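You operate a simulated robot arm through the tools that you are given. There is no shell and no other tool. Be economical: measure what you need, move in short steps, check, and stop when the job is done.

Carry out the task below with a simulated robot arm. There is one attempt and no reset: what you move stays moved.

JOB
Test the coupler in the cup at 20 kPa, vent, and switch off.
Fine: switch on, set the dial, shut the clamp, press the green button and wait for a lamp; the blue button vents; leave the clamp shut.

Only the result counts: the job must be done as asked and must still hold three seconds after the hand-in. Knocking over, shifting, dropping, spilling or breaking anything else fails it.

ROBOT AND FRAMES
A 7-joint arm with a two-finger parallel gripper on a trunk, on a base that drives. Base frame: it is fixed to the floor where the robot stands at the start and does not move with it; the origin is under the middle of the robot, x ahead of it, y to its left, z up; the surface under the hand at the start is at about z = 800. Units: mm, rad, N and s.
With the tool pointing down near the work surface it reaches from about 220 to 700 mm from the robot's upright axis, wherever it stands. Its first joint turns from -2.897 to 2.897 rad. Places, roughly: back button of the valve block [600, -800, 800]; back dial of the valve block [600, -800, 800]; blue short pipe with a yellow cap (4x4x5 cm) [400, 100, 800]; blue tester button [600, -500, 800]; cap of the blue short pipe [400, 100, 900]; cap of the grey short pipe [400, 200, 900]; cap of the white short pipe [400, 300, 900]; front button of the valve block [400, -800, 800]; front dial of the valve block [500, -800, 800]; green tester button [600, -400, 800]; grey short pipe with a yellow cap (4x4x5 cm) [400, 200, 800]; middle button of the valve block [500, -800, 800]; middle dial of the valve block [500, -800, 800]; press slider [600, 100, 800]; press switch [500, 0, 800]; red press button [600, 300, 900]. Payload 3.43 kg.
Tool frame: the origin (TCP) lies between the finger pads and is the grasp point; the fingertips stand 30 mm ahead of it; z points along the fingers, y is the line along which they close. The gripper opens to 94 mm. The fingers are 28 mm wide and 10 mm thick; the gripper's body (50 by 96 mm) begins 55 mm behind the TCP.
Orientation is that of the tool frame in the base frame, as a unit quaternion [w, x, y, z]. With the fingers straight down and closing along the base's y, the tool's x points along the base's -x, its y along +y and its z along -z.

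CONTROLS
- The arm moves only by the tool drive_tool. Its argument "plan" is a list of rows, each a list of 7 numbers: the turn, a rotation vector about the tool's x, y, z in rad, then the shift along the tool's x, y, z in m, then the gripper command, from -1 (shut) to 1 (fully open), values between in proportion. In form: [[ax, ay, az, x, y, z, hand], ...]. A call has 1 to 12 rows; each row is the pose to reach, as a shift and turn from the pose commanded when the call began, along the tool's axes at that moment. A row lasts 0.2 s, in which the tool goes at most 50 mm and 0.15 rad; a call with a longer step from one row to the next is refused whole, and so is a gripper value outside its range. A pose out of reach is approached as far as the arm can. The call stops where the force on the tool passes 40 N (or 10 N more than at its start, if that is more) or the arm is blocked; 0.2 s more then pass. The fingers move at their own pace (about 108 mm/s each) and stop on an object; they squeeze with about 28 N. The grip force told is the motor's: it shows also when the fingers shut on nothing. Time passes only in rows, and 0.2 s behind the last, so rows that repeat a pose let the fingers close. The reply holds the time, the measured pose of the TCP, the force on the tool along the base axes, the opening and the grip force, in the units named above and with some noise, with the torque about the TCP (base axes, N m) and any sound that the robot's microphone picked up.
- Cameras (640 x 400 px; columns grow to the right, rows downward): "scene" is now at [390.1, -202.8, 1362]; the picture's right is [0.00, -0.29, 0.96], its down [-0.46, 0.85, 0.26] and it looks along [-0.89, -0.44, -0.13] (base axes); focal length 214 px, centre (320, 200). "wrist" rides on the gripper at [76, 14, -103] in the tool frame; the picture's right is [-0.18, 0.98, 0.00], its down [-0.75, -0.14, -0.64] and it looks along [-0.63, -0.12, 0.77] (tool axes); focal length 243 px, centre (320, 200). There is no depth. A picture from a camera that has moved, and an enlarged one, comes with that camera's place and axes in the base frame and with its lens.
- capture(camera): a new picture of that camera. No time passes.
- lift_body(by): slides the trunk up (or, below 0, down) by that many mm; the arm and the scene camera ride with it, the base frame stays. It gives what a move gives, with no picture.
- drive_base(legs): drives the robot by 1 to 6 legs, each [ahead, left, turn to the left] in mm, mm and rad, along the robot's own axes; the way and the turn of a leg run together, so that a leg with both is an arc; at most 1500 mm and 3.142 rad a leg. The arm and the cameras ride along, it lands a little off, and it stops where it bumps. It gives what a move gives.
- turn_head(pan, tilt): turns the head with the scene camera to pan (to the left, within 1.396 rad either way) and tilt (down, from -0.506 to 1.204), counted from straight ahead of the robot. It gives what a move gives.
- close_up(camera, box): a new picture of the part [left, top, right, bottom] of that camera's present view, enlarged. No time passes.
- hand_in(): hands the job in; it is judged then, once.

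Work in short steps. Places have to be worked out from the pictures, the camera data and where the tool is seen: move nearer, look again, correct. Check each grasp and each placing, and mend what went wrong. You have 120 turns and 98 pictures in all, those below and enlarged ones among them. Open the gripper and draw the arm clear of the work before you hand the job in, unless the task says otherwise; then end with one line.

The tools are called after "Call:" by a JSON object that holds its "api" and its "payload". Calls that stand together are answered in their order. drive_tool: Moves the arm, as the interface text tells. Its arguments: {"type":"object","properties":{"plan":{"type":"array","items":{"type":"array","items":{"type":"number"}}}},"required":["plan"]} The other tools are called the same way: lift_body (by) slides the trunk up or down; drive_base (legs) drives the base; turn_head (pan, tilt) turns the head that bears the scene camera; capture (camera) takes a picture; close_up (camera, box) takes an enlarged picture of a part of a camera's view; hand_in () hands the job in.

At the start:

```text
time: 0.0
ee_pos: [372.2, -142.2, 1249.4]
orientation: [0.0, -0.001, 1.0, 0.0]
force: [0.6, -0.4, -0.2]
moment: [0.0, 0.02, -0.01]
grip_width: 93.9
grasp_force: 0.0
trunk travel left (down, up): [-275.0, 315.0]
robot x, y, heading: [-0.3, -0.7, -0.0]
head pan, tilt: [-1.274, 1.096]
```

scene: 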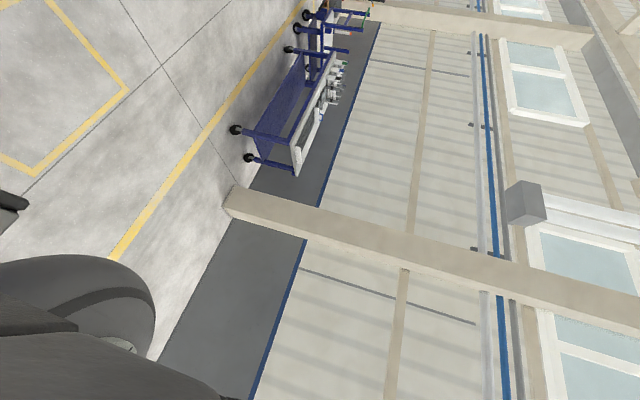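
wrist: 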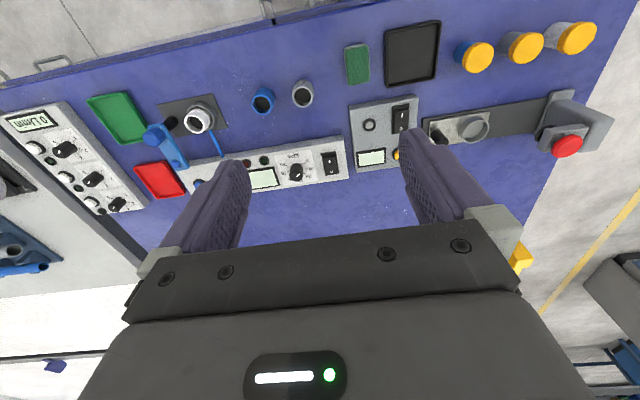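

The wrist view shows the tester left of centre, with the cup and clamp behind its panel. I'll turn the head toward it and enlarge the wrist view.

Call:
{"api": "turn_head", "payload": {"pan": -0.7, "tilt": 0.9}}

Call:
{"api": "close_up", "payload": {"camera": "wrist", "box": [80, 70, 360, 245]}}

Call:
{"api": "capture", "payload": {"camera": "scene"}}

```text
time: 1.0
ee_pos: [373.1, -142.3, 1248.3]
orientation: [0.0, 0.0, 1.0, 0.001]
force: [-0.3, 0.4, -0.3]
moment: [0.03, 0.04, -0.02]
grip_width: 94.1
grasp_force: 0.1
trunk travel left (down, up): [-275.0, 315.0]
robot x, y, heading: [-0.2, 0.5, 0.001]
head pan, tilt: [-0.7, 0.901]
```

```text
2.29 times, centred on (220, 158) of wrist
camera zoom: at [296.1, -128.0, 1351.7], right [0.18, 0.98, 0.0], down [0.75, -0.14, 0.64], along [0.63, -0.12, -0.77], focal length 555 px, centre (549, 297)
```

zoom: 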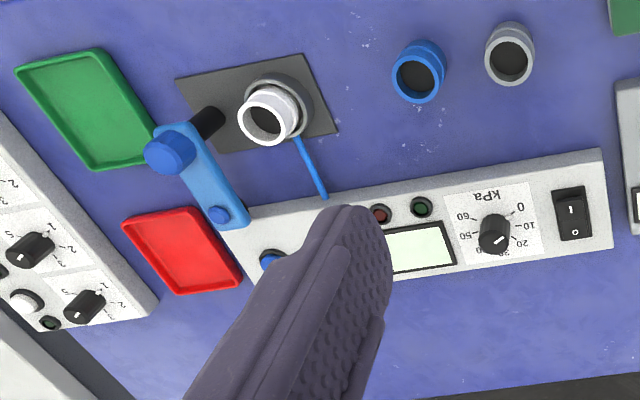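

```text
94 pictures are left
camera scene: at [403.7, -190.8, 1322.9], right [0.0, -0.76, 0.64], down [-0.62, 0.51, 0.6], along [-0.78, -0.4, -0.47], focal length 214 px, centre (320, 200)
```

scene: 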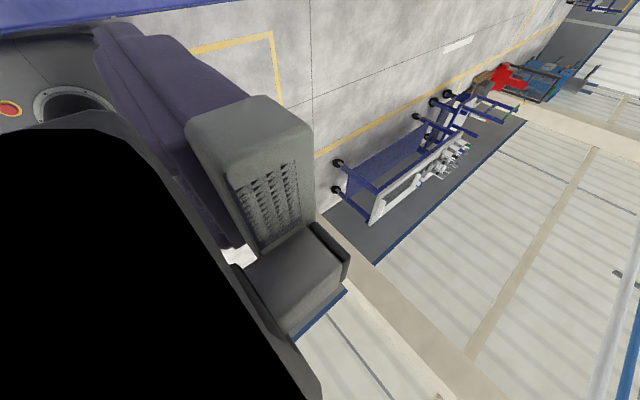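

The head camera looks back at the robot, so I'll mainly use the wrist camera. The tester panel runs from about y=-150 to y=-510 at x≈610, which is partly out of reach. I'll drive to the right by 330 mm and look again.

Call:
{"api": "drive_base", "payload": {"legs": [[0, -330, 0]]}}

Call:
{"api": "turn_head", "payload": {"pan": 0.0, "tilt": 0.6}}

Call:
{"api": "capture", "payload": {"camera": "scene"}}

Call:
{"api": "capture", "payload": {"camera": "wrist"}}

```text
time: 3.2
ee_pos: [372.5, -480.3, 1248.6]
orientation: [0.0, 0.002, 1.0, 0.0]
force: [-0.8, 0.0, 0.3]
moment: [0.03, -0.01, 0.0]
grip_width: 94.2
grasp_force: 0.1
trunk travel left (down, up): [-275.0, 315.0]
robot x, y, heading: [0.7, -336.9, -0.003]
head pan, tilt: [-0.7, 0.901]
```

```text
time: 4.2
ee_pos: [370.9, -478.8, 1249.5]
orientation: [0.0, 0.002, 1.0, 0.0]
force: [-0.5, 0.1, -0.3]
moment: [-0.02, -0.01, -0.01]
grip_width: 94.1
grasp_force: 0.0
trunk travel left (down, up): [-275.0, 315.0]
robot x, y, heading: [-0.3, -336.6, -0.003]
head pan, tilt: [0.0, 0.6]
```

```text
93 pictures are left
camera scene: at [427.5, -479.4, 1292.2], right [0.0, -1.0, 0.0], down [-0.82, 0.0, 0.57], along [-0.57, 0.0, -0.82], focal length 214 px, centre (320, 200)
```

scene: 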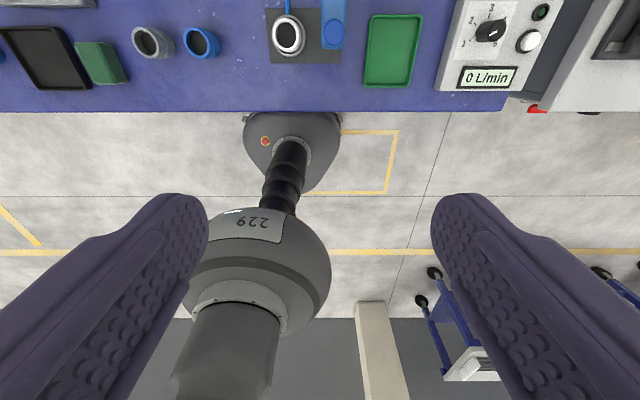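

```text
92 pictures are left
camera wrist: at [295.2, -464.9, 1351.7], right [0.19, 0.98, 0.0], down [0.75, -0.14, 0.64], along [0.63, -0.12, -0.77], focal length 243 px, centre (320, 200)
```

wrist: 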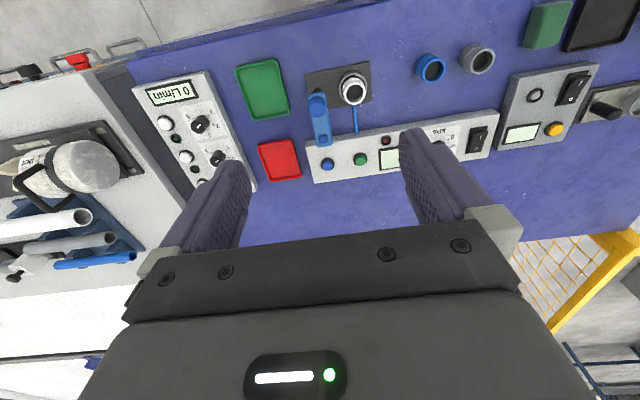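

The scene camera actually rides with the hand. Tilt 0 should look straight down along the fingers, so I'll try that.

Call:
{"api": "turn_head", "payload": {"pan": 0.0, "tilt": 0.0}}

Call:
{"api": "capture", "payload": {"camera": "scene"}}

```text
time: 5.2
ee_pos: [372.0, -480.2, 1249.8]
orientation: [0.0, 0.002, 1.0, 0.0]
force: [-0.4, 0.8, 0.1]
moment: [0.01, -0.01, -0.03]
grip_width: 94.0
grasp_force: 0.0
trunk travel left (down, up): [-275.0, 315.0]
robot x, y, heading: [-4.1, -336.4, -0.002]
head pan, tilt: [0.0, 0.0]
```

```text
91 pictures are left
camera scene: at [482.7, -479.5, 1290.5], right [0.0, -1.0, 0.0], down [-1.0, 0.0, 0.0], along [0.0, 0.0, -1.0], focal length 214 px, centre (320, 200)
```

scene: 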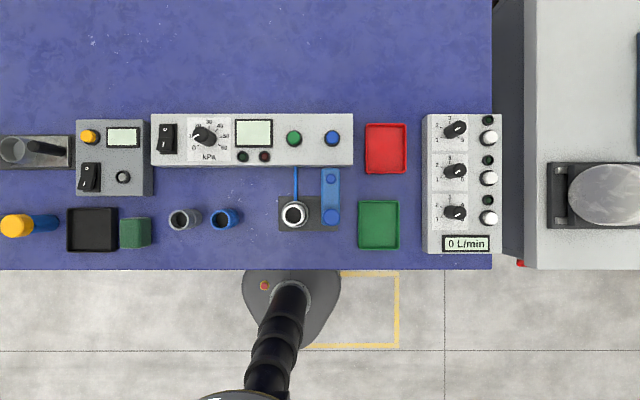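

That gives a clear top-down view. I'll enlarge the tester.

Call:
{"api": "close_up", "payload": {"camera": "scene", "box": [145, 105, 361, 240]}}

Call:
{"api": "close_up", "payload": {"camera": "scene", "box": [145, 105, 241, 165]}}

```text
2.96 times, centred on (253, 172) of scene
camera zoom: at [482.7, -479.5, 1290.5], right [0.0, -1.0, 0.0], down [-1.0, 0.0, 0.0], along [0.0, 0.0, -1.0], focal length 636 px, centre (518, 282)
```

zoom: 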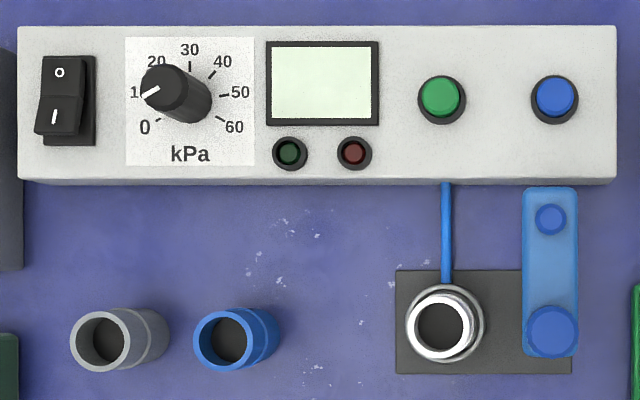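

```text
6.67 times, centred on (193, 135) of scene
camera zoom: at [482.7, -479.5, 1290.5], right [0.0, -1.0, 0.0], down [-1.0, 0.0, 0.0], along [0.0, 0.0, -1.0], focal length 1430 px, centre (1167, 633)
```

zoom: 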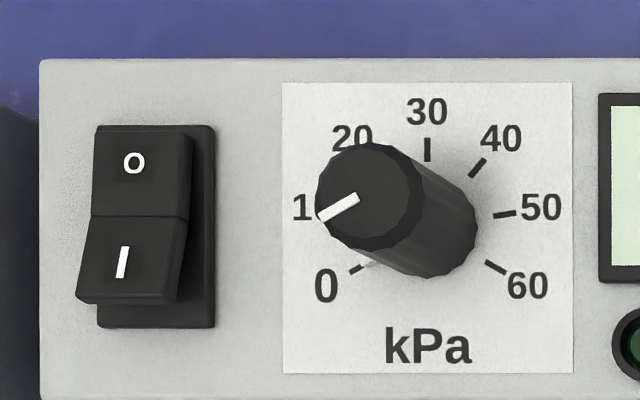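

The switch looks off, with the I side raised and the display blank. The dial is at 0 and the clamp lever points away from the cup. I'll move lower and closer to inspect the clamp obliquely.

Call:
{"api": "drive_tool", "payload": {"plan": [[0, 0, 0, 0.016, 0, 0.04, 1], [0, 0, 0, 0.032, 0, 0.08, 1], [0, 0, 0, 0.048, 0, 0.12, 1], [0, 0, 0, 0.064, 0, 0.16, 1], [0, 0, 0, 0.08, 0, 0.2, 1]]}}

Call:
{"api": "capture", "payload": {"camera": "wrist"}}

Call:
{"api": "capture", "payload": {"camera": "scene"}}

```text
time: 6.5
ee_pos: [292.0, -479.0, 1048.9]
orientation: [0.0, 0.002, 1.0, 0.0]
force: [-0.6, -0.9, 0.1]
moment: [0.0, 0.03, 0.02]
grip_width: 94.1
grasp_force: 0.0
trunk travel left (down, up): [-275.0, 315.0]
robot x, y, heading: [-0.1, -335.9, 0.002]
head pan, tilt: [0.0, 0.0]
```

```text
88 pictures are left
camera wrist: at [216.2, -464.3, 1153.2], right [0.19, 0.98, 0.0], down [0.75, -0.14, 0.64], along [0.63, -0.12, -0.77], focal length 243 px, centre (320, 200)
```

wrist: 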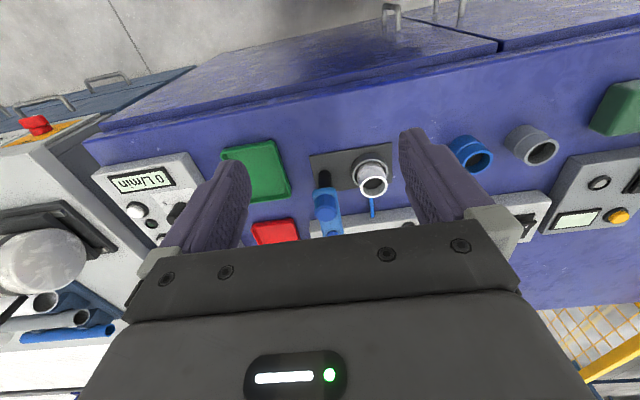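

```text
87 pictures are left
camera scene: at [403.7, -479.0, 1092.1], right [0.0, -1.0, 0.0], down [-1.0, 0.0, 0.0], along [0.0, 0.0, -1.0], focal length 214 px, centre (320, 200)
```

scene: 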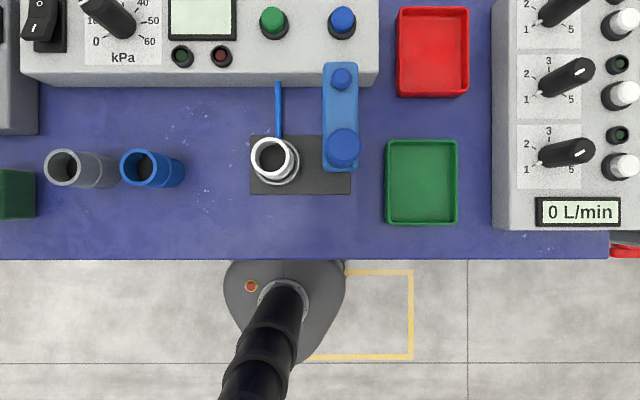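

Parallax puts the lever pivot at (452,-500, top z≈895), the free end at (523,-500, z≈883), and the coupler top at (451,-427, z≈855). I'll zoom in on the clamp to confirm how it works.

Call:
{"api": "close_up", "payload": {"camera": "wrist", "box": [290, 130, 418, 240]}}

Call:
{"api": "close_up", "payload": {"camera": "scene", "box": [230, 0, 390, 200]}}

```text
3.64 times, centred on (354, 185) of wrist
camera zoom: at [216.2, -464.3, 1153.2], right [0.19, 0.98, 0.0], down [0.75, -0.14, 0.64], along [0.63, -0.12, -0.77], focal length 882 px, centre (196, 254)
```

zoom: 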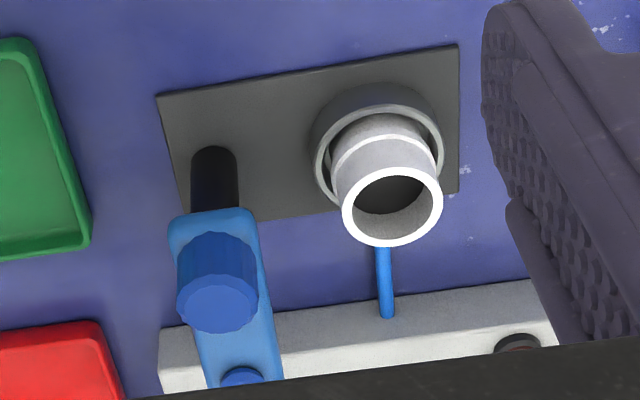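

```text
2.00 times, centred on (310, 100) of scene
camera zoom: at [403.7, -479.0, 1092.1], right [0.0, -1.0, 0.0], down [-1.0, 0.0, 0.0], along [0.0, 0.0, -1.0], focal length 429 px, centre (340, 400)
```

zoom: 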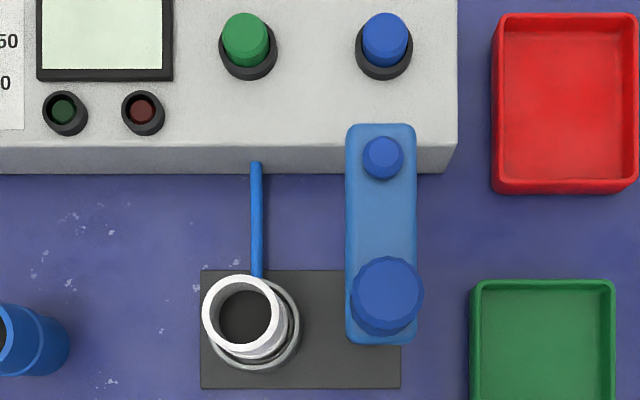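

The lever turns about the black post, so shutting it means swinging it 90° counterclockwise over the coupler. First the switch: I'll move above its I half at about (592,-158) with the fingers shut.

Call:
{"api": "drive_tool", "payload": {"plan": [[0, 0, 0, -0.03, 0.0321, 0, -1], [0, 0, 0, -0.06, 0.0642, 0, -1], [0, 0, 0, -0.09, 0.0963, 0, -1], [0, 0, 0, -0.12, 0.1284, 0, -1], [0, 0, 0, -0.15, 0.1605, 0, -1], [0, 0, 0, -0.18, 0.1926, 0, -1], [0, 0, 0, -0.21, 0.2247, 0, -1], [0, 0, 0, -0.24, 0.2568, 0, -1], [0, 0, 0, -0.27, 0.2889, 0, -1], [0, 0, 0, -0.3, 0.321, 0, -1], [0, 0, 0, -0.3, 0.321, 0.05, -1], [0, 0, 0, -0.3, 0.321, 0.1, -1]]}}

Call:
{"api": "turn_head", "payload": {"pan": 0.0, "tilt": 0.6}}

Call:
{"api": "capture", "payload": {"camera": "scene"}}

Call:
{"api": "capture", "payload": {"camera": "wrist"}}

```text
time: 9.1
ee_pos: [593.5, -157.0, 947.4]
orientation: [-0.001, 0.001, 1.0, 0.0]
force: [0.5, 0.1, 0.1]
moment: [-0.01, 0.02, 0.01]
grip_width: 0.0
grasp_force: 27.5
trunk travel left (down, up): [-275.0, 315.0]
robot x, y, heading: [-0.4, -338.3, -0.003]
head pan, tilt: [0.0, 0.0]
```

```text
time: 10.1
ee_pos: [591.9, -157.9, 947.4]
orientation: [0.0, 0.002, 1.0, 0.0]
force: [-0.1, -0.3, -0.3]
moment: [0.0, -0.01, -0.02]
grip_width: 0.3
grasp_force: 28.2
trunk travel left (down, up): [-275.0, 315.0]
robot x, y, heading: [-3.1, -337.3, -0.006]
head pan, tilt: [0.0, 0.6]
```

```text
84 pictures are left
camera scene: at [649.1, -157.9, 991.3], right [0.0, -1.0, 0.0], down [-0.83, 0.0, 0.56], along [-0.56, 0.0, -0.83], focal length 214 px, centre (320, 200)
```

scene: 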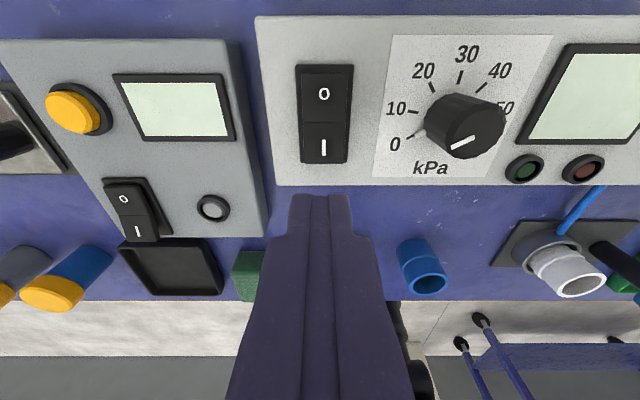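

```text
83 pictures are left
camera wrist: at [516.7, -143.4, 1050.9], right [0.19, 0.98, 0.0], down [0.75, -0.14, 0.64], along [0.63, -0.12, -0.77], focal length 243 px, centre (320, 200)
```

wrist: 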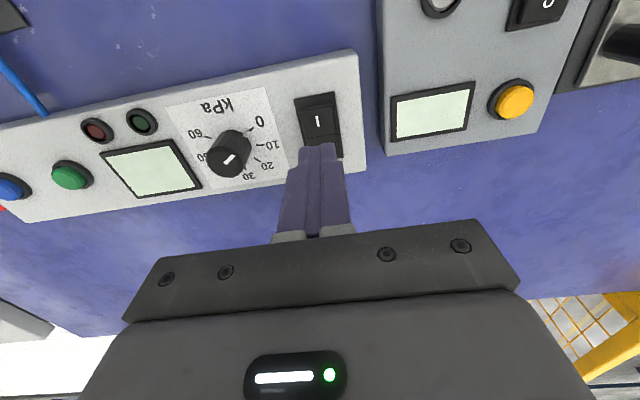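

The I half is at about (594,-159), directly below the tip, so I'll press down slowly.

Call:
{"api": "drive_tool", "payload": {"plan": [[0, 0, 0, 0, 0, 0.04, -1], [0, 0, 0, 0, 0, 0.06, -1], [0, 0, 0, 0, 0, 0.068, -1], [0, 0, 0, 0, 0, 0.074, -1], [0, 0, 0, 0, 0, 0.08, -1], [0, 0, 0, 0, 0, 0.085, -1], [0, 0, 0, 0, 0, 0.09, -1], [0, 0, 0, 0, 0, 0.095, -1]]}}

Call:
{"api": "capture", "payload": {"camera": "scene"}}

```text
time: 11.2
ee_pos: [592.3, -157.6, 877.0]
orientation: [0.004, 0.002, 1.0, 0.001]
force: [-12.4, -4.1, 23.6]
moment: [-0.11, 0.04, -0.04]
grip_width: 0.0
grasp_force: 27.8
trunk travel left (down, up): [-275.0, 315.0]
robot x, y, heading: [1.8, -335.0, -0.005]
head pan, tilt: [0.0, 0.6]
stopped in row 5: the force on the tool passed its limit at 46 N (the readings are from after the stop); the commanded pose is now the measured one
```

```text
82 pictures are left
camera scene: at [648.2, -158.8, 920.9], right [0.0, -1.0, 0.0], down [-0.83, 0.0, 0.56], along [-0.56, 0.0, -0.83], focal length 214 px, centre (320, 200)
```

scene: 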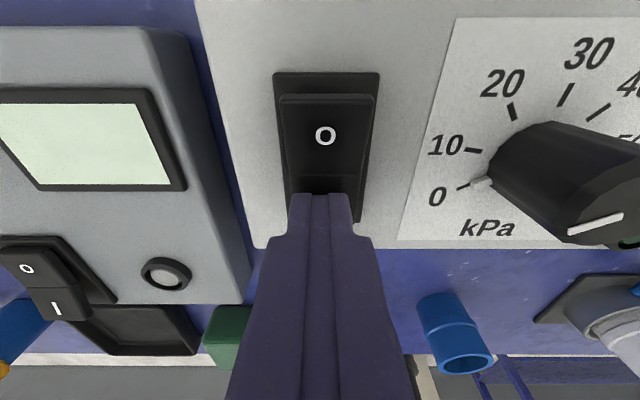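

The O half is now raised, so the switch seems to have flipped. I'll retreat 90 mm and check the display.

Call:
{"api": "drive_tool", "payload": {"plan": [[0, 0, 0, 0, 0, -0.045, -1], [0, 0, 0, 0, 0, -0.09, -1]]}}

Call:
{"api": "turn_head", "payload": {"pan": 0.0, "tilt": 0.3}}

Call:
{"api": "capture", "payload": {"camera": "scene"}}

```text
time: 11.8
ee_pos: [592.7, -158.9, 962.9]
orientation: [0.002, 0.001, 1.0, 0.001]
force: [0.7, -0.7, 0.1]
moment: [-0.01, -0.02, 0.0]
grip_width: 0.0
grasp_force: 28.0
trunk travel left (down, up): [-275.0, 315.0]
robot x, y, heading: [-4.5, -338.0, -0.002]
head pan, tilt: [0.0, 0.6]
```

```text
time: 12.7
ee_pos: [593.8, -159.5, 964.3]
orientation: [0.003, 0.002, 1.0, 0.002]
force: [0.6, 0.5, 0.2]
moment: [-0.01, 0.05, -0.02]
grip_width: 0.2
grasp_force: 28.0
trunk travel left (down, up): [-275.0, 315.0]
robot x, y, heading: [1.4, -334.6, 0.0]
head pan, tilt: [0.0, 0.3]
```

```text
81 pictures are left
camera scene: at [675.7, -159.4, 1001.7], right [0.0, -1.0, 0.0], down [-0.96, 0.0, 0.29], along [-0.29, 0.0, -0.96], focal length 214 px, centre (320, 200)
```

scene: 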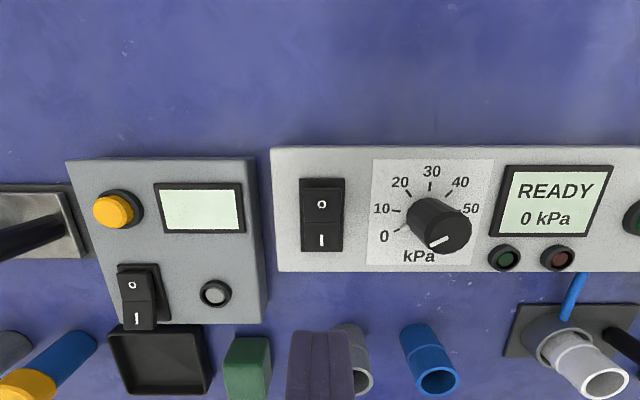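

The tester is on and reads READY, 0 kPa. The dial axis is at about (612.5,-243) with its top at z≈865. I'll move above it, turned -0.7 rad about the tool axis, with the gripper half open.

Call:
{"api": "drive_tool", "payload": {"plan": [[0, 0, -0.14, -0.004, -0.017, 0, 0.1], [0, 0, -0.28, -0.008, -0.034, 0, 0.1], [0, 0, -0.42, -0.012, -0.051, 0, 0.1], [0, 0, -0.56, -0.016, -0.068, 0, 0.1], [0, 0, -0.7, -0.019, -0.0835, 0, 0.1]]}}

Call:
{"api": "capture", "payload": {"camera": "scene"}}

Call:
{"api": "capture", "payload": {"camera": "wrist"}}

```text
time: 13.8
ee_pos: [614.3, -241.6, 964.2]
orientation: [0.003, -0.343, 0.939, 0.0]
force: [-0.1, 0.1, 0.0]
moment: [0.01, 0.04, 0.0]
grip_width: 51.8
grasp_force: 0.1
trunk travel left (down, up): [-275.0, 315.0]
robot x, y, heading: [-3.0, -336.9, -0.007]
head pan, tilt: [0.0, 0.3]
```

```text
80 pictures are left
camera scene: at [677.9, -189.1, 1002.7], right [0.64, -0.76, 0.0], down [-0.73, -0.62, 0.29], along [-0.22, -0.19, -0.96], focal length 214 px, centre (320, 200)
```

scene: 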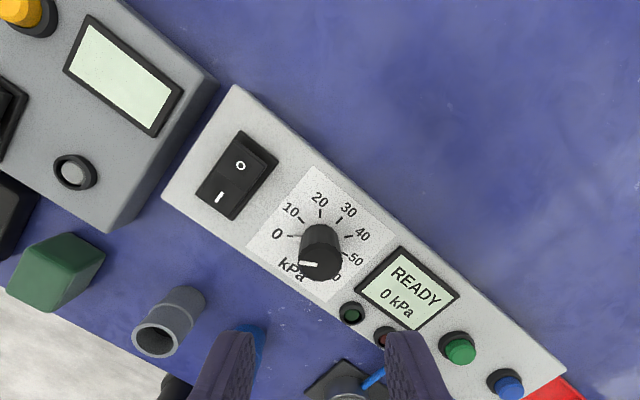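

```text
79 pictures are left
camera wrist: at [545.8, -280.6, 1066.4], right [-0.49, 0.87, 0.0], down [0.66, 0.38, 0.65], along [0.56, 0.32, -0.76], focal length 243 px, centre (320, 200)
```

wrist: 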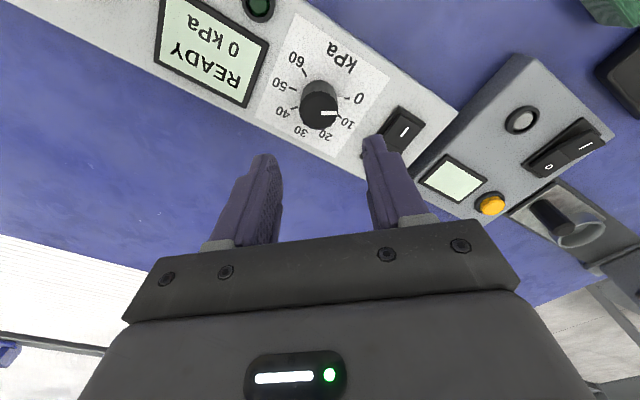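

The estimate holds, with the dial at about (611,-244.5). I'll correct a few mm and descend until the tips are just above the panel, watching the force.

Call:
{"api": "drive_tool", "payload": {"plan": [[0, 0, 0, 0.0036, 0, 0.03, 0.1], [0, 0, 0, 0.0036, 0, 0.06, 0.1], [0, 0, 0, 0.0036, 0, 0.075, 0.1], [0, 0, 0, 0.0036, 0, 0.085, 0.1], [0, 0, 0, 0.0036, 0, 0.09, 0.1]]}}

Call:
{"api": "capture", "payload": {"camera": "wrist"}}

Call:
{"api": "turn_head", "payload": {"pan": 0.0, "tilt": 0.8}}

Call:
{"api": "capture", "payload": {"camera": "scene"}}

```text
time: 15.1
ee_pos: [611.4, -243.5, 873.5]
orientation: [0.003, -0.342, 0.94, 0.0]
force: [0.4, 0.1, 0.4]
moment: [-0.01, -0.02, 0.04]
grip_width: 51.6
grasp_force: 0.1
trunk travel left (down, up): [-275.0, 315.0]
robot x, y, heading: [-2.2, -335.5, -0.006]
head pan, tilt: [0.0, 0.3]
```

```text
78 pictures are left
camera wrist: at [542.9, -281.7, 975.3], right [-0.49, 0.87, 0.0], down [0.66, 0.37, 0.65], along [0.56, 0.32, -0.76], focal length 243 px, centre (320, 200)
```

wrist: 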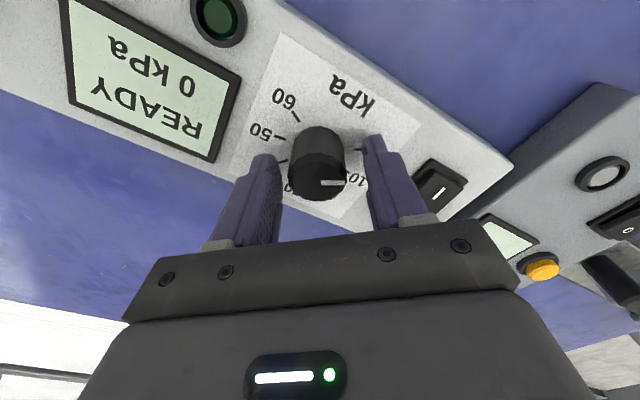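

```text
time: 16.0
ee_pos: [610.6, -243.4, 872.5]
orientation: [0.002, -0.342, 0.94, 0.0]
force: [0.7, -0.5, 0.0]
moment: [0.01, 0.0, 0.02]
grip_width: 51.6
grasp_force: 0.1
trunk travel left (down, up): [-275.0, 315.0]
robot x, y, heading: [0.5, -335.1, -0.002]
head pan, tilt: [0.0, 0.799]
```

```text
77 pictures are left
camera scene: at [641.2, -219.1, 924.2], right [0.64, -0.77, 0.0], down [-0.54, -0.45, 0.71], along [-0.55, -0.46, -0.7], focal length 214 px, centre (320, 200)
```

scene: 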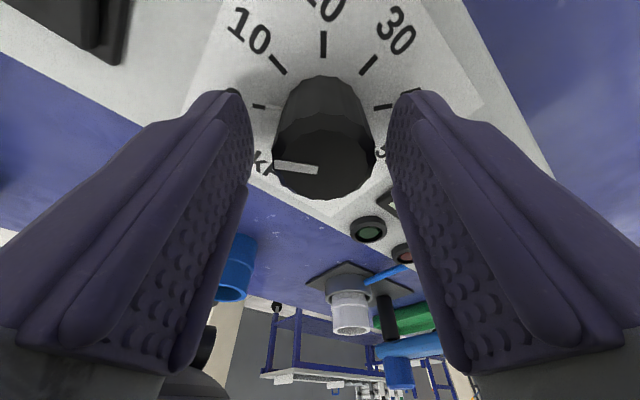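

The knob sits between the fingers. I'll close on it first without turning.

Call:
{"api": "drive_tool", "payload": {"plan": [[0, 0, 0, 0, -0.0015, 0, -0.3], [0, 0, 0, 0, -0.0015, 0, -1], [0, 0, 0, 0, -0.0015, 0, -1]]}}

Call:
{"api": "capture", "payload": {"camera": "scene"}}

```text
time: 16.8
ee_pos: [611.8, -245.1, 872.4]
orientation: [0.003, -0.342, 0.94, 0.001]
force: [-1.0, 1.9, 0.8]
moment: [0.62, 0.58, -0.12]
grip_width: 31.5
grasp_force: 44.4
trunk travel left (down, up): [-275.0, 315.0]
robot x, y, heading: [0.6, -336.0, -0.002]
head pan, tilt: [0.0, 0.799]
```

```text
76 pictures are left
camera scene: at [641.8, -220.1, 924.4], right [0.64, -0.77, 0.0], down [-0.54, -0.45, 0.71], along [-0.55, -0.46, -0.7], focal length 214 px, centre (320, 200)
```

scene: 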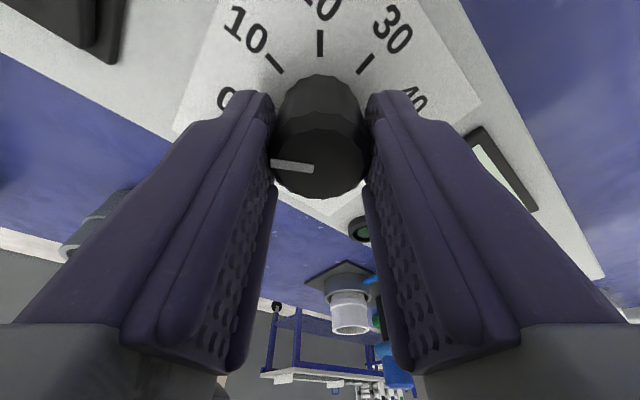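

The knob is gripped at 31.5 mm. I'll turn it clockwise, as seen from above, by 1.396 rad from 0 to 20.

Call:
{"api": "drive_tool", "payload": {"plan": [[0, 0, 0.14, 0, 0, 0, -1], [0, 0, 0.28, 0, 0, 0, -1], [0, 0, 0.42, 0, 0, 0, -1], [0, 0, 0.56, 0, 0, 0, -1], [0, 0, 0.7, 0, 0, 0, -1], [0, 0, 0.84, 0, 0, 0, -1], [0, 0, 0.98, 0, 0, 0, -1], [0, 0, 1.12, 0, 0, 0, -1], [0, 0, 1.26, 0, 0, 0, -1], [0, 0, 1.396, 0, 0, 0, -1], [0, 0, 1.396, 0, 0, 0, -1]]}}

Call:
{"api": "capture", "payload": {"camera": "scene"}}

Call:
{"api": "capture", "payload": {"camera": "wrist"}}

```text
time: 19.2
ee_pos: [612.0, -247.7, 872.6]
orientation: [0.002, 0.343, 0.939, 0.002]
force: [-1.4, -9.5, -7.0]
moment: [-1.53, -0.01, 0.03]
grip_width: 31.6
grasp_force: 44.9
trunk travel left (down, up): [-275.0, 315.0]
robot x, y, heading: [-3.7, -333.9, -0.002]
head pan, tilt: [0.0, 0.799]
```

```text
75 pictures are left
camera scene: at [641.8, -271.3, 924.4], right [-0.65, -0.76, 0.0], down [-0.54, 0.45, 0.72], along [-0.55, 0.46, -0.7], focal length 214 px, centre (320, 200)
```

scene: 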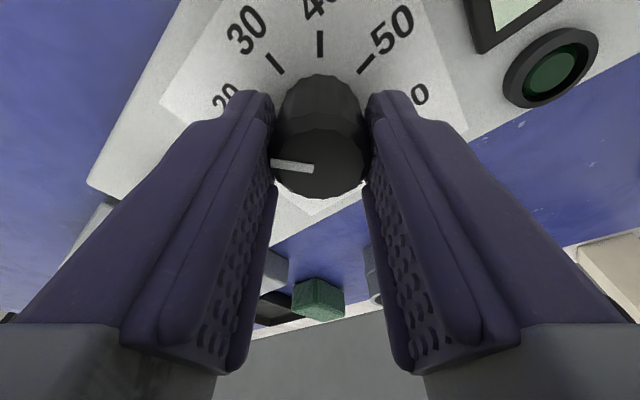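

```text
74 pictures are left
camera wrist: at [562.2, -187.1, 976.0], right [0.77, 0.63, 0.0], down [0.48, -0.59, 0.64], along [0.41, -0.5, -0.77], focal length 243 px, centre (320, 200)
```

wrist: 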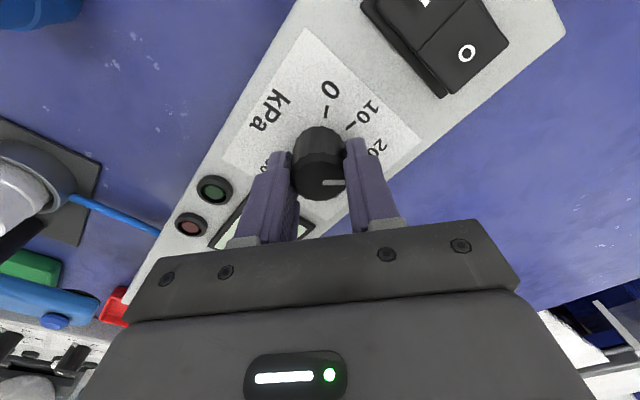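

The knob followed the gripper through 80°. I'll release, rise, and check the pointer from above.

Call:
{"api": "drive_tool", "payload": {"plan": [[0, 0, 0, 0, 0, 0, 0.1], [0, 0, 0, 0, 0, 0, 0.1], [0, 0, 0, 0, 0, -0.04, 0.1], [0, 0, 0, 0, 0, -0.08, 0.1], [0, 0, -0.14, 0, 0, -0.12, 0.1], [0, 0, -0.28, 0, 0, -0.15, 0.1], [0, 0, -0.42, 0, 0, -0.15, 0.1], [0, 0, -0.56, 0, 0, -0.15, 0.1], [0, 0, -0.7, 0, 0, -0.15, 0.1]]}}

Call:
{"api": "turn_head", "payload": {"pan": 0.0, "tilt": 0.4}}

Call:
{"api": "close_up", "payload": {"camera": "scene", "box": [220, 120, 460, 270]}}

```text
time: 21.2
ee_pos: [610.3, -244.2, 1024.2]
orientation: [0.003, -0.002, 1.0, 0.0]
force: [-0.1, -0.1, -0.2]
moment: [-0.01, -0.02, 0.0]
grip_width: 51.7
grasp_force: 0.0
trunk travel left (down, up): [-275.0, 315.0]
robot x, y, heading: [2.6, -333.5, -0.003]
head pan, tilt: [0.0, 0.799]
```

```text
time: 22.1
ee_pos: [610.3, -244.9, 1023.7]
orientation: [0.003, 0.0, 1.0, 0.001]
force: [0.4, -1.0, -0.9]
moment: [0.01, -0.02, -0.01]
grip_width: 51.3
grasp_force: 0.0
trunk travel left (down, up): [-275.0, 315.0]
robot x, y, heading: [-2.6, -334.5, -0.004]
head pan, tilt: [0.0, 0.4]
```

```text
2.67 times, centred on (340, 195) of scene
camera zoom: at [684.6, -244.7, 1063.2], right [0.0, -1.0, 0.0], down [-0.92, 0.0, 0.39], along [-0.39, 0.0, -0.92], focal length 572 px, centre (267, 213)
```

zoom: 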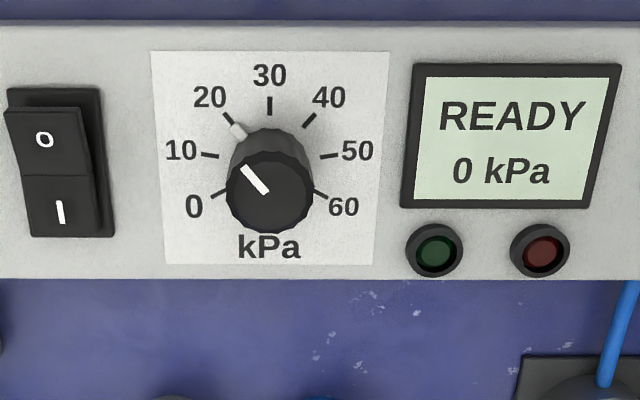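

The pointer appears to be in line with the 20 tick. I'll take one tighter zoom to verify.

Call:
{"api": "close_up", "payload": {"camera": "scene", "box": [285, 140, 349, 180]}}

```text
10.00 times, centred on (317, 160) of scene
camera zoom: at [684.6, -244.7, 1063.2], right [0.0, -1.0, 0.0], down [-0.92, 0.0, 0.39], along [-0.39, 0.0, -0.92], focal length 2145 px, centre (350, 600)
```

zoom: 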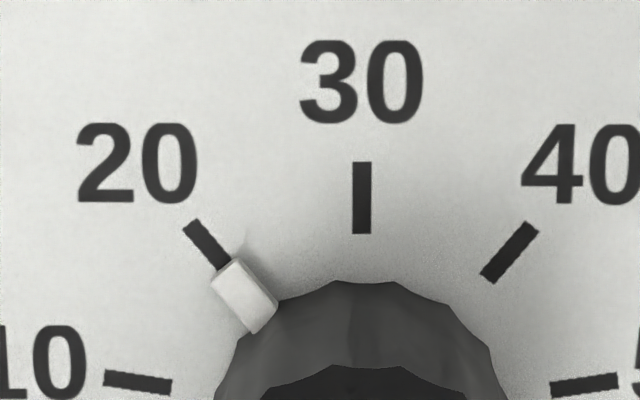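

The dial is set to 20. Next is the clamp: I'll move to the outer side of the lever at (494,-540) with the fingers shut, then lower and look.

Call:
{"api": "drive_tool", "payload": {"plan": [[0, 0, 0, 0.0166, -0.0422, 0, -1], [0, 0, 0, 0.0332, -0.0844, 0, -1], [0, 0, 0, 0.0498, -0.1266, 0, -1], [0, 0, 0, 0.0664, -0.1688, 0, -1], [0, 0, 0, 0.083, -0.211, 0, -1], [0, 0, 0, 0.0996, -0.2532, 0, -1], [0, 0, 0, 0.1163, -0.295, 0, -1], [0, 0, 0, 0.1163, -0.295, 0.05, -1], [0, 0, 0, 0.1163, -0.295, 0.09, -1]]}}

Call:
{"api": "turn_head", "payload": {"pan": 0.0, "tilt": 0.9}}

Call:
{"api": "capture", "payload": {"camera": "scene"}}

Call:
{"api": "capture", "payload": {"camera": "wrist"}}

```text
time: 24.1
ee_pos: [495.8, -539.9, 932.4]
orientation: [0.004, -0.001, 1.0, 0.001]
force: [-0.3, 0.7, 0.4]
moment: [-0.03, 0.02, -0.01]
grip_width: 0.1
grasp_force: 28.1
trunk travel left (down, up): [-275.0, 315.0]
robot x, y, heading: [-2.2, -337.8, 0.0]
head pan, tilt: [0.0, 0.4]
```

```text
time: 25.0
ee_pos: [494.4, -539.9, 934.7]
orientation: [0.002, -0.001, 1.0, 0.001]
force: [-0.3, -0.1, 0.0]
moment: [0.0, -0.02, -0.03]
grip_width: 0.1
grasp_force: 27.8
trunk travel left (down, up): [-275.0, 315.0]
robot x, y, heading: [-0.4, -333.5, -0.003]
head pan, tilt: [0.0, 0.901]
```

```text
71 pictures are left
camera scene: at [526.0, -540.4, 989.7], right [0.0, -1.0, 0.0], down [-0.63, 0.0, 0.78], along [-0.78, 0.0, -0.63], focal length 214 px, centre (320, 200)
```

scene: 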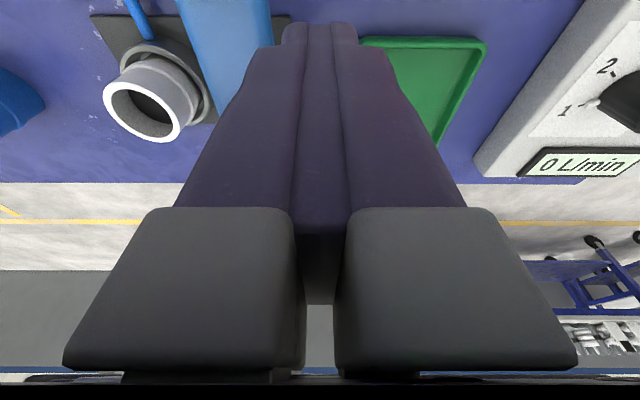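

```text
70 pictures are left
camera wrist: at [418.1, -526.6, 1035.8], right [0.18, 0.98, 0.0], down [0.75, -0.14, 0.65], along [0.64, -0.12, -0.76], focal length 243 px, centre (320, 200)
```

wrist: 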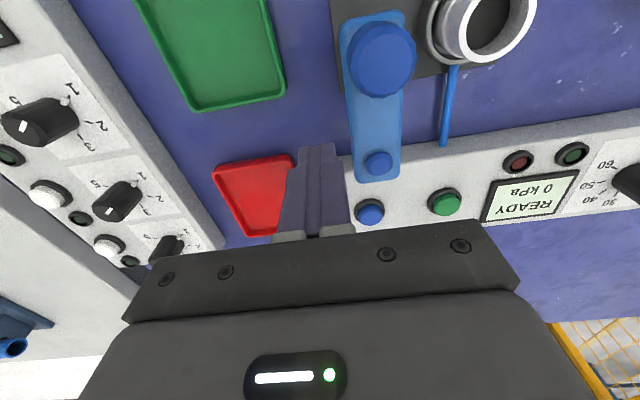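

The fingers clear the lever's outer edge. I'll lower the tips to z≈863.

Call:
{"api": "drive_tool", "payload": {"plan": [[0, 0, 0, 0, 0, 0.025, -1], [0, 0, 0, 0, 0, 0.041, -1]]}}

Call:
{"api": "capture", "payload": {"camera": "wrist"}}

Call:
{"api": "capture", "payload": {"camera": "scene"}}

```text
time: 25.6
ee_pos: [497.2, -538.6, 892.9]
orientation: [0.003, -0.001, 1.0, 0.001]
force: [0.0, 0.3, -0.4]
moment: [0.02, -0.01, -0.01]
grip_width: 0.1
grasp_force: 28.6
trunk travel left (down, up): [-275.0, 315.0]
robot x, y, heading: [2.8, -333.7, -0.008]
head pan, tilt: [0.0, 0.901]
```

```text
69 pictures are left
camera wrist: at [419.0, -526.2, 994.9], right [0.18, 0.98, 0.0], down [0.75, -0.14, 0.65], along [0.64, -0.12, -0.76], focal length 243 px, centre (320, 200)
```

wrist: 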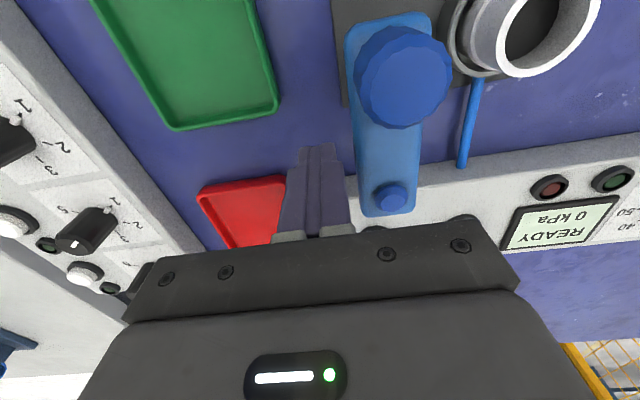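

```text
68 pictures are left
camera scene: at [526.8, -540.1, 948.8], right [0.0, -1.0, 0.0], down [-0.63, 0.0, 0.78], along [-0.78, 0.0, -0.63], focal length 214 px, centre (320, 200)
```

scene: 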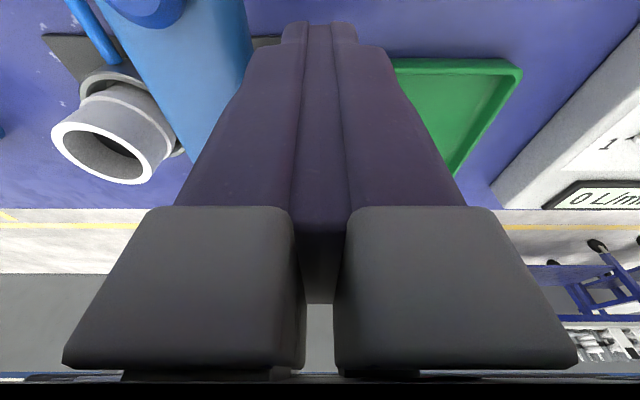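

I'll push the lever through the first part of its arc, about 1.05 rad, turning the hand with it.

Call:
{"api": "drive_tool", "payload": {"plan": [[0, 0, 0, 0, 0.012, 0, -1], [0, 0, -0.15, -0.0035, 0.0189, 0, -1], [0, 0, -0.3, -0.006, 0.0262, 0, -1], [0, 0, -0.45, -0.0073, 0.0338, 0, -1], [0, 0, -0.6, -0.0075, 0.0415, 0, -1], [0, 0, -0.75, -0.0066, 0.0492, 0, -1], [0, 0, -0.9, -0.0045, 0.0567, 0, -1], [0, 0, -1.05, -0.0013, 0.0638, 0, -1]]}}

Call:
{"api": "capture", "payload": {"camera": "wrist"}}

Call:
{"api": "capture", "payload": {"camera": "scene"}}

```text
time: 27.4
ee_pos: [496.3, -476.0, 892.4]
orientation: [0.002, -0.503, 0.864, 0.0]
force: [-0.2, -0.5, 0.2]
moment: [0.02, 0.0, 0.01]
grip_width: 0.1
grasp_force: 27.9
trunk travel left (down, up): [-275.0, 315.0]
robot x, y, heading: [2.3, -334.6, -0.006]
head pan, tilt: [0.0, 0.901]
```

```text
67 pictures are left
camera wrist: at [445.1, -535.6, 994.4], right [-0.76, 0.65, 0.0], down [0.49, 0.58, 0.65], along [0.42, 0.49, -0.76], focal length 243 px, centre (320, 200)
```

wrist: 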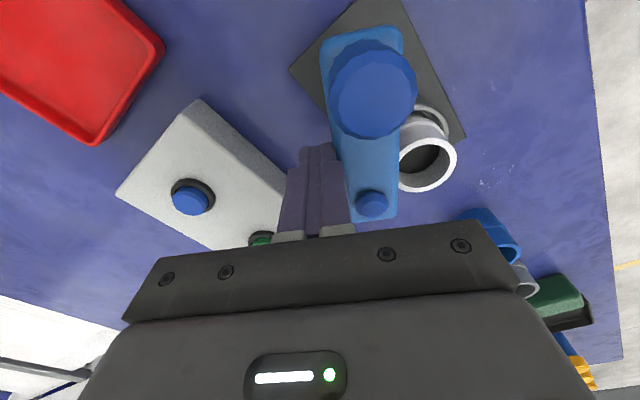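

```text
66 pictures are left
camera scene: at [511.7, -450.1, 948.2], right [0.87, -0.49, 0.0], down [-0.31, -0.54, 0.78], along [-0.38, -0.68, -0.62], focal length 214 px, centre (320, 200)
```

scene: 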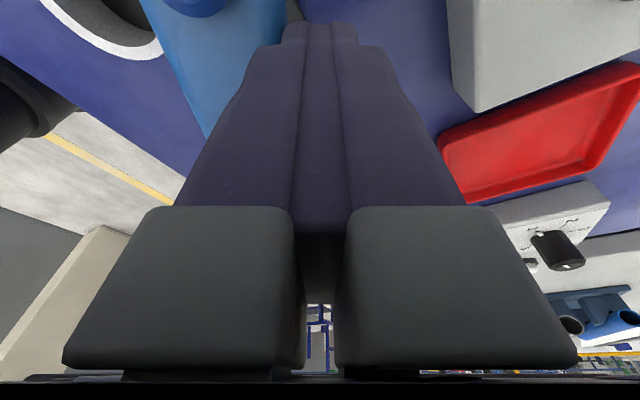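

The lever is following the push. I'll continue to the end of the arc.

Call:
{"api": "drive_tool", "payload": {"plan": [[0, 0, -0.15, -0.0035, 0.0068, 0, -1], [0, 0, -0.3, -0.0059, 0.0142, 0, -1], [0, 0, -0.45, -0.0073, 0.0218, 0, -1], [0, 0, -0.52, -0.0075, 0.0254, 0, -1]]}}

Call:
{"api": "capture", "payload": {"camera": "wrist"}}

```text
time: 28.4
ee_pos: [477.7, -456.4, 891.7]
orientation: [-0.002, 0.708, -0.706, 0.001]
force: [-1.3, 1.2, 0.4]
moment: [-0.02, 0.03, -0.05]
grip_width: 0.1
grasp_force: 27.9
trunk travel left (down, up): [-275.0, 315.0]
robot x, y, heading: [-5.0, -336.5, -0.002]
head pan, tilt: [0.0, 0.901]
```

```text
65 pictures are left
camera wrist: at [463.8, -534.1, 994.2], right [-0.98, 0.18, -0.01], down [0.14, 0.75, 0.64], along [0.12, 0.63, -0.76], focal length 243 px, centre (320, 200)
```

wrist: 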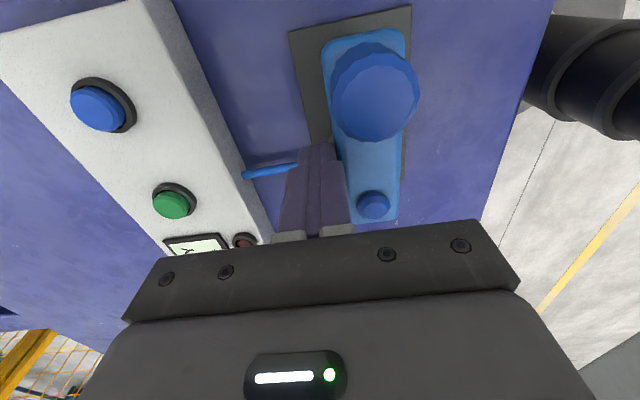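

The lever now lies over the coupler. I'll nudge it a few mm to feel whether it has reached a stop.

Call:
{"api": "drive_tool", "payload": {"plan": [[0, 0, 0, 0, 0.002, 0, -1], [0, 0, 0, 0, 0.004, 0, -1]]}}

```text
time: 29.0
ee_pos: [477.4, -457.8, 892.3]
orientation: [-0.003, 0.707, -0.707, 0.002]
force: [14.8, -1.3, -1.6]
moment: [-0.06, -0.27, -0.22]
grip_width: 0.2
grasp_force: 27.8
trunk travel left (down, up): [-275.0, 315.0]
robot x, y, heading: [-1.3, -339.2, -0.004]
head pan, tilt: [0.0, 0.901]
```

It's against a stop, with 15 N of reaction. I'll back off sideways, rise, turn the hand back, and look from above.

Call:
{"api": "drive_tool", "payload": {"plan": [[0, 0, 0, 0, -0.014, 0, -1], [0, 0, 0, 0, -0.014, -0.05, -1], [0, 0, 0.15, 0, -0.014, -0.1, -1], [0, 0, 0.3, 0, -0.014, -0.14, -1], [0, 0, 0.45, 0, -0.014, -0.14, -1], [0, 0, 0.6, 0, -0.014, -0.14, -1], [0, 0, 0.75, 0, -0.014, -0.14, -1], [0, 0, 0.9, 0, -0.014, -0.14, -1], [0, 0, 1.05, 0, -0.014, -0.14, -1], [0, 0, 1.2, 0, -0.014, -0.14, -1], [0, 0, 1.35, 0, -0.014, -0.14, -1], [0, 0, 1.5, 0, -0.014, -0.14, -1]]}}

Call:
{"api": "turn_head", "payload": {"pan": 0.0, "tilt": 0.4}}

Call:
{"api": "capture", "payload": {"camera": "scene"}}

Call:
{"api": "capture", "payload": {"camera": "wrist"}}

```text
time: 31.6
ee_pos: [488.4, -457.6, 1032.0]
orientation: [0.003, -0.034, 0.999, 0.0]
force: [0.0, 0.7, 0.2]
moment: [0.02, 0.02, -0.01]
grip_width: 0.0
grasp_force: 28.5
trunk travel left (down, up): [-275.0, 315.0]
robot x, y, heading: [2.2, -337.5, -0.005]
head pan, tilt: [0.0, 0.901]
```

```text
time: 32.5
ee_pos: [488.3, -457.6, 1031.3]
orientation: [0.002, -0.037, 0.999, 0.001]
force: [-0.6, -0.2, 0.0]
moment: [0.05, 0.01, 0.03]
grip_width: 0.0
grasp_force: 28.3
trunk travel left (down, up): [-275.0, 315.0]
robot x, y, heading: [-2.1, -336.1, -0.005]
head pan, tilt: [0.0, 0.4]
```

```text
64 pictures are left
camera scene: at [561.5, -452.4, 1071.0], right [0.07, -1.0, 0.0], down [-0.92, -0.07, 0.39], along [-0.38, -0.03, -0.92], focal length 214 px, centre (320, 200)
```

scene: 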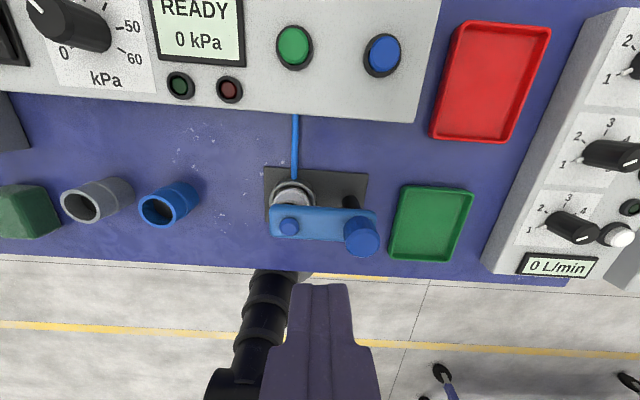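

```text
63 pictures are left
camera wrist: at [410.0, -449.3, 1134.0], right [0.11, 0.99, 0.0], down [0.76, -0.09, 0.65], along [0.64, -0.07, -0.76], focal length 243 px, centre (320, 200)
```

wrist: 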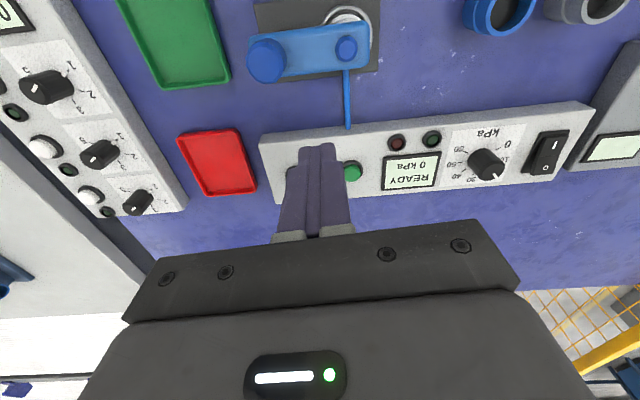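

The lever covers the coupler and the tester still shows READY. Next I'll move above the green button at about (613,-425).

Call:
{"api": "drive_tool", "payload": {"plan": [[0, 0, 0.035, -0.042, 0.008, 0, -1], [0, 0, 0.07, -0.084, 0.016, 0, -1], [0, 0, 0.07, -0.1267, 0.0242, 0, -1], [0, 0, 0.07, -0.1267, 0.0242, 0.05, -1], [0, 0, 0.07, -0.1267, 0.0242, 0.1, -1]]}}

Call:
{"api": "turn_head", "payload": {"pan": 0.0, "tilt": 0.6}}

Call:
{"api": "capture", "payload": {"camera": "scene"}}

Call:
{"api": "capture", "payload": {"camera": "wrist"}}

```text
time: 33.7
ee_pos: [614.0, -425.0, 935.6]
orientation: [0.003, -0.001, 1.0, 0.0]
force: [0.1, -0.9, 0.4]
moment: [0.01, 0.01, 0.0]
grip_width: 0.0
grasp_force: 28.1
trunk travel left (down, up): [-275.0, 315.0]
robot x, y, heading: [1.0, -336.5, -0.006]
head pan, tilt: [0.0, 0.4]
```

```text
time: 34.4
ee_pos: [613.9, -424.1, 936.0]
orientation: [0.002, -0.001, 1.0, 0.001]
force: [-0.8, -0.5, -0.7]
moment: [-0.04, 0.0, 0.02]
grip_width: 0.0
grasp_force: 28.1
trunk travel left (down, up): [-275.0, 315.0]
robot x, y, heading: [0.1, -338.9, -0.003]
head pan, tilt: [0.0, 0.6]
```

```text
62 pictures are left
camera scene: at [669.3, -425.2, 979.4], right [0.0, -1.0, 0.0], down [-0.83, 0.0, 0.56], along [-0.56, 0.0, -0.83], focal length 214 px, centre (320, 200)
```

scene: 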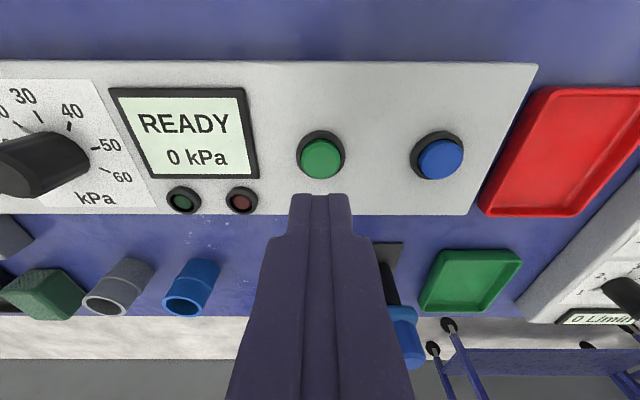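

```text
61 pictures are left
camera wrist: at [536.6, -411.4, 1038.3], right [0.18, 0.98, 0.0], down [0.75, -0.14, 0.65], along [0.64, -0.12, -0.76], focal length 243 px, centre (320, 200)
```

wrist: 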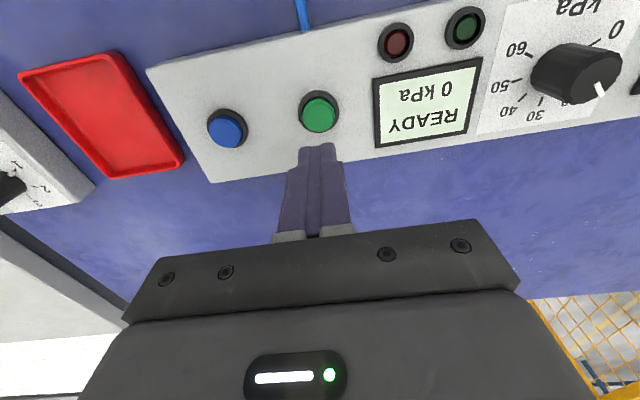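

The tip is directly above the green button, so I'll press it.

Call:
{"api": "drive_tool", "payload": {"plan": [[0, 0, 0, 0.002, -0.001, 0.035, -1], [0, 0, 0, 0.002, -0.001, 0.055, -1], [0, 0, 0, 0.002, -0.001, 0.062, -1], [0, 0, 0, 0.002, -0.001, 0.067, -1], [0, 0, 0, 0.002, -0.001, 0.072, -1], [0, 0, 0, 0.002, -0.001, 0.077, -1]]}}

Call:
{"api": "capture", "payload": {"camera": "scene"}}

```text
time: 35.6
ee_pos: [611.7, -424.0, 871.7]
orientation: [0.01, -0.001, 1.0, -0.001]
force: [-10.4, 1.2, 28.2]
moment: [0.09, 0.71, -0.04]
grip_width: 0.0
grasp_force: 27.9
trunk travel left (down, up): [-275.0, 315.0]
robot x, y, heading: [-0.9, -336.6, -0.003]
head pan, tilt: [0.0, 0.6]
heard: click
stopped in row 6: the force on the tool passed its limit at 43 N (the readings are from after the stop); the commanded pose is now the measured one
```

```text
60 pictures are left
camera scene: at [666.5, -424.1, 916.1], right [0.0, -1.0, 0.0], down [-0.84, 0.0, 0.55], along [-0.55, 0.0, -0.84], focal length 214 px, centre (320, 200)
```

scene: 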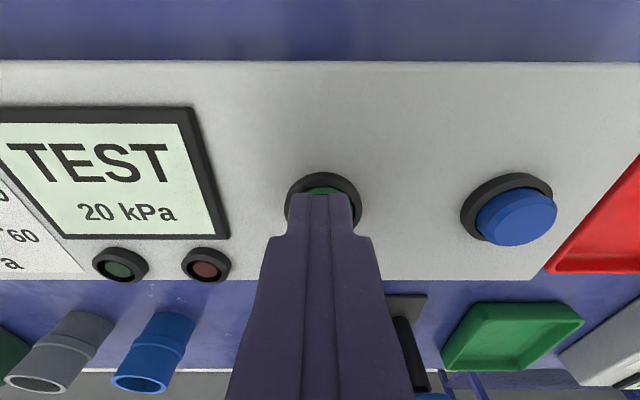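

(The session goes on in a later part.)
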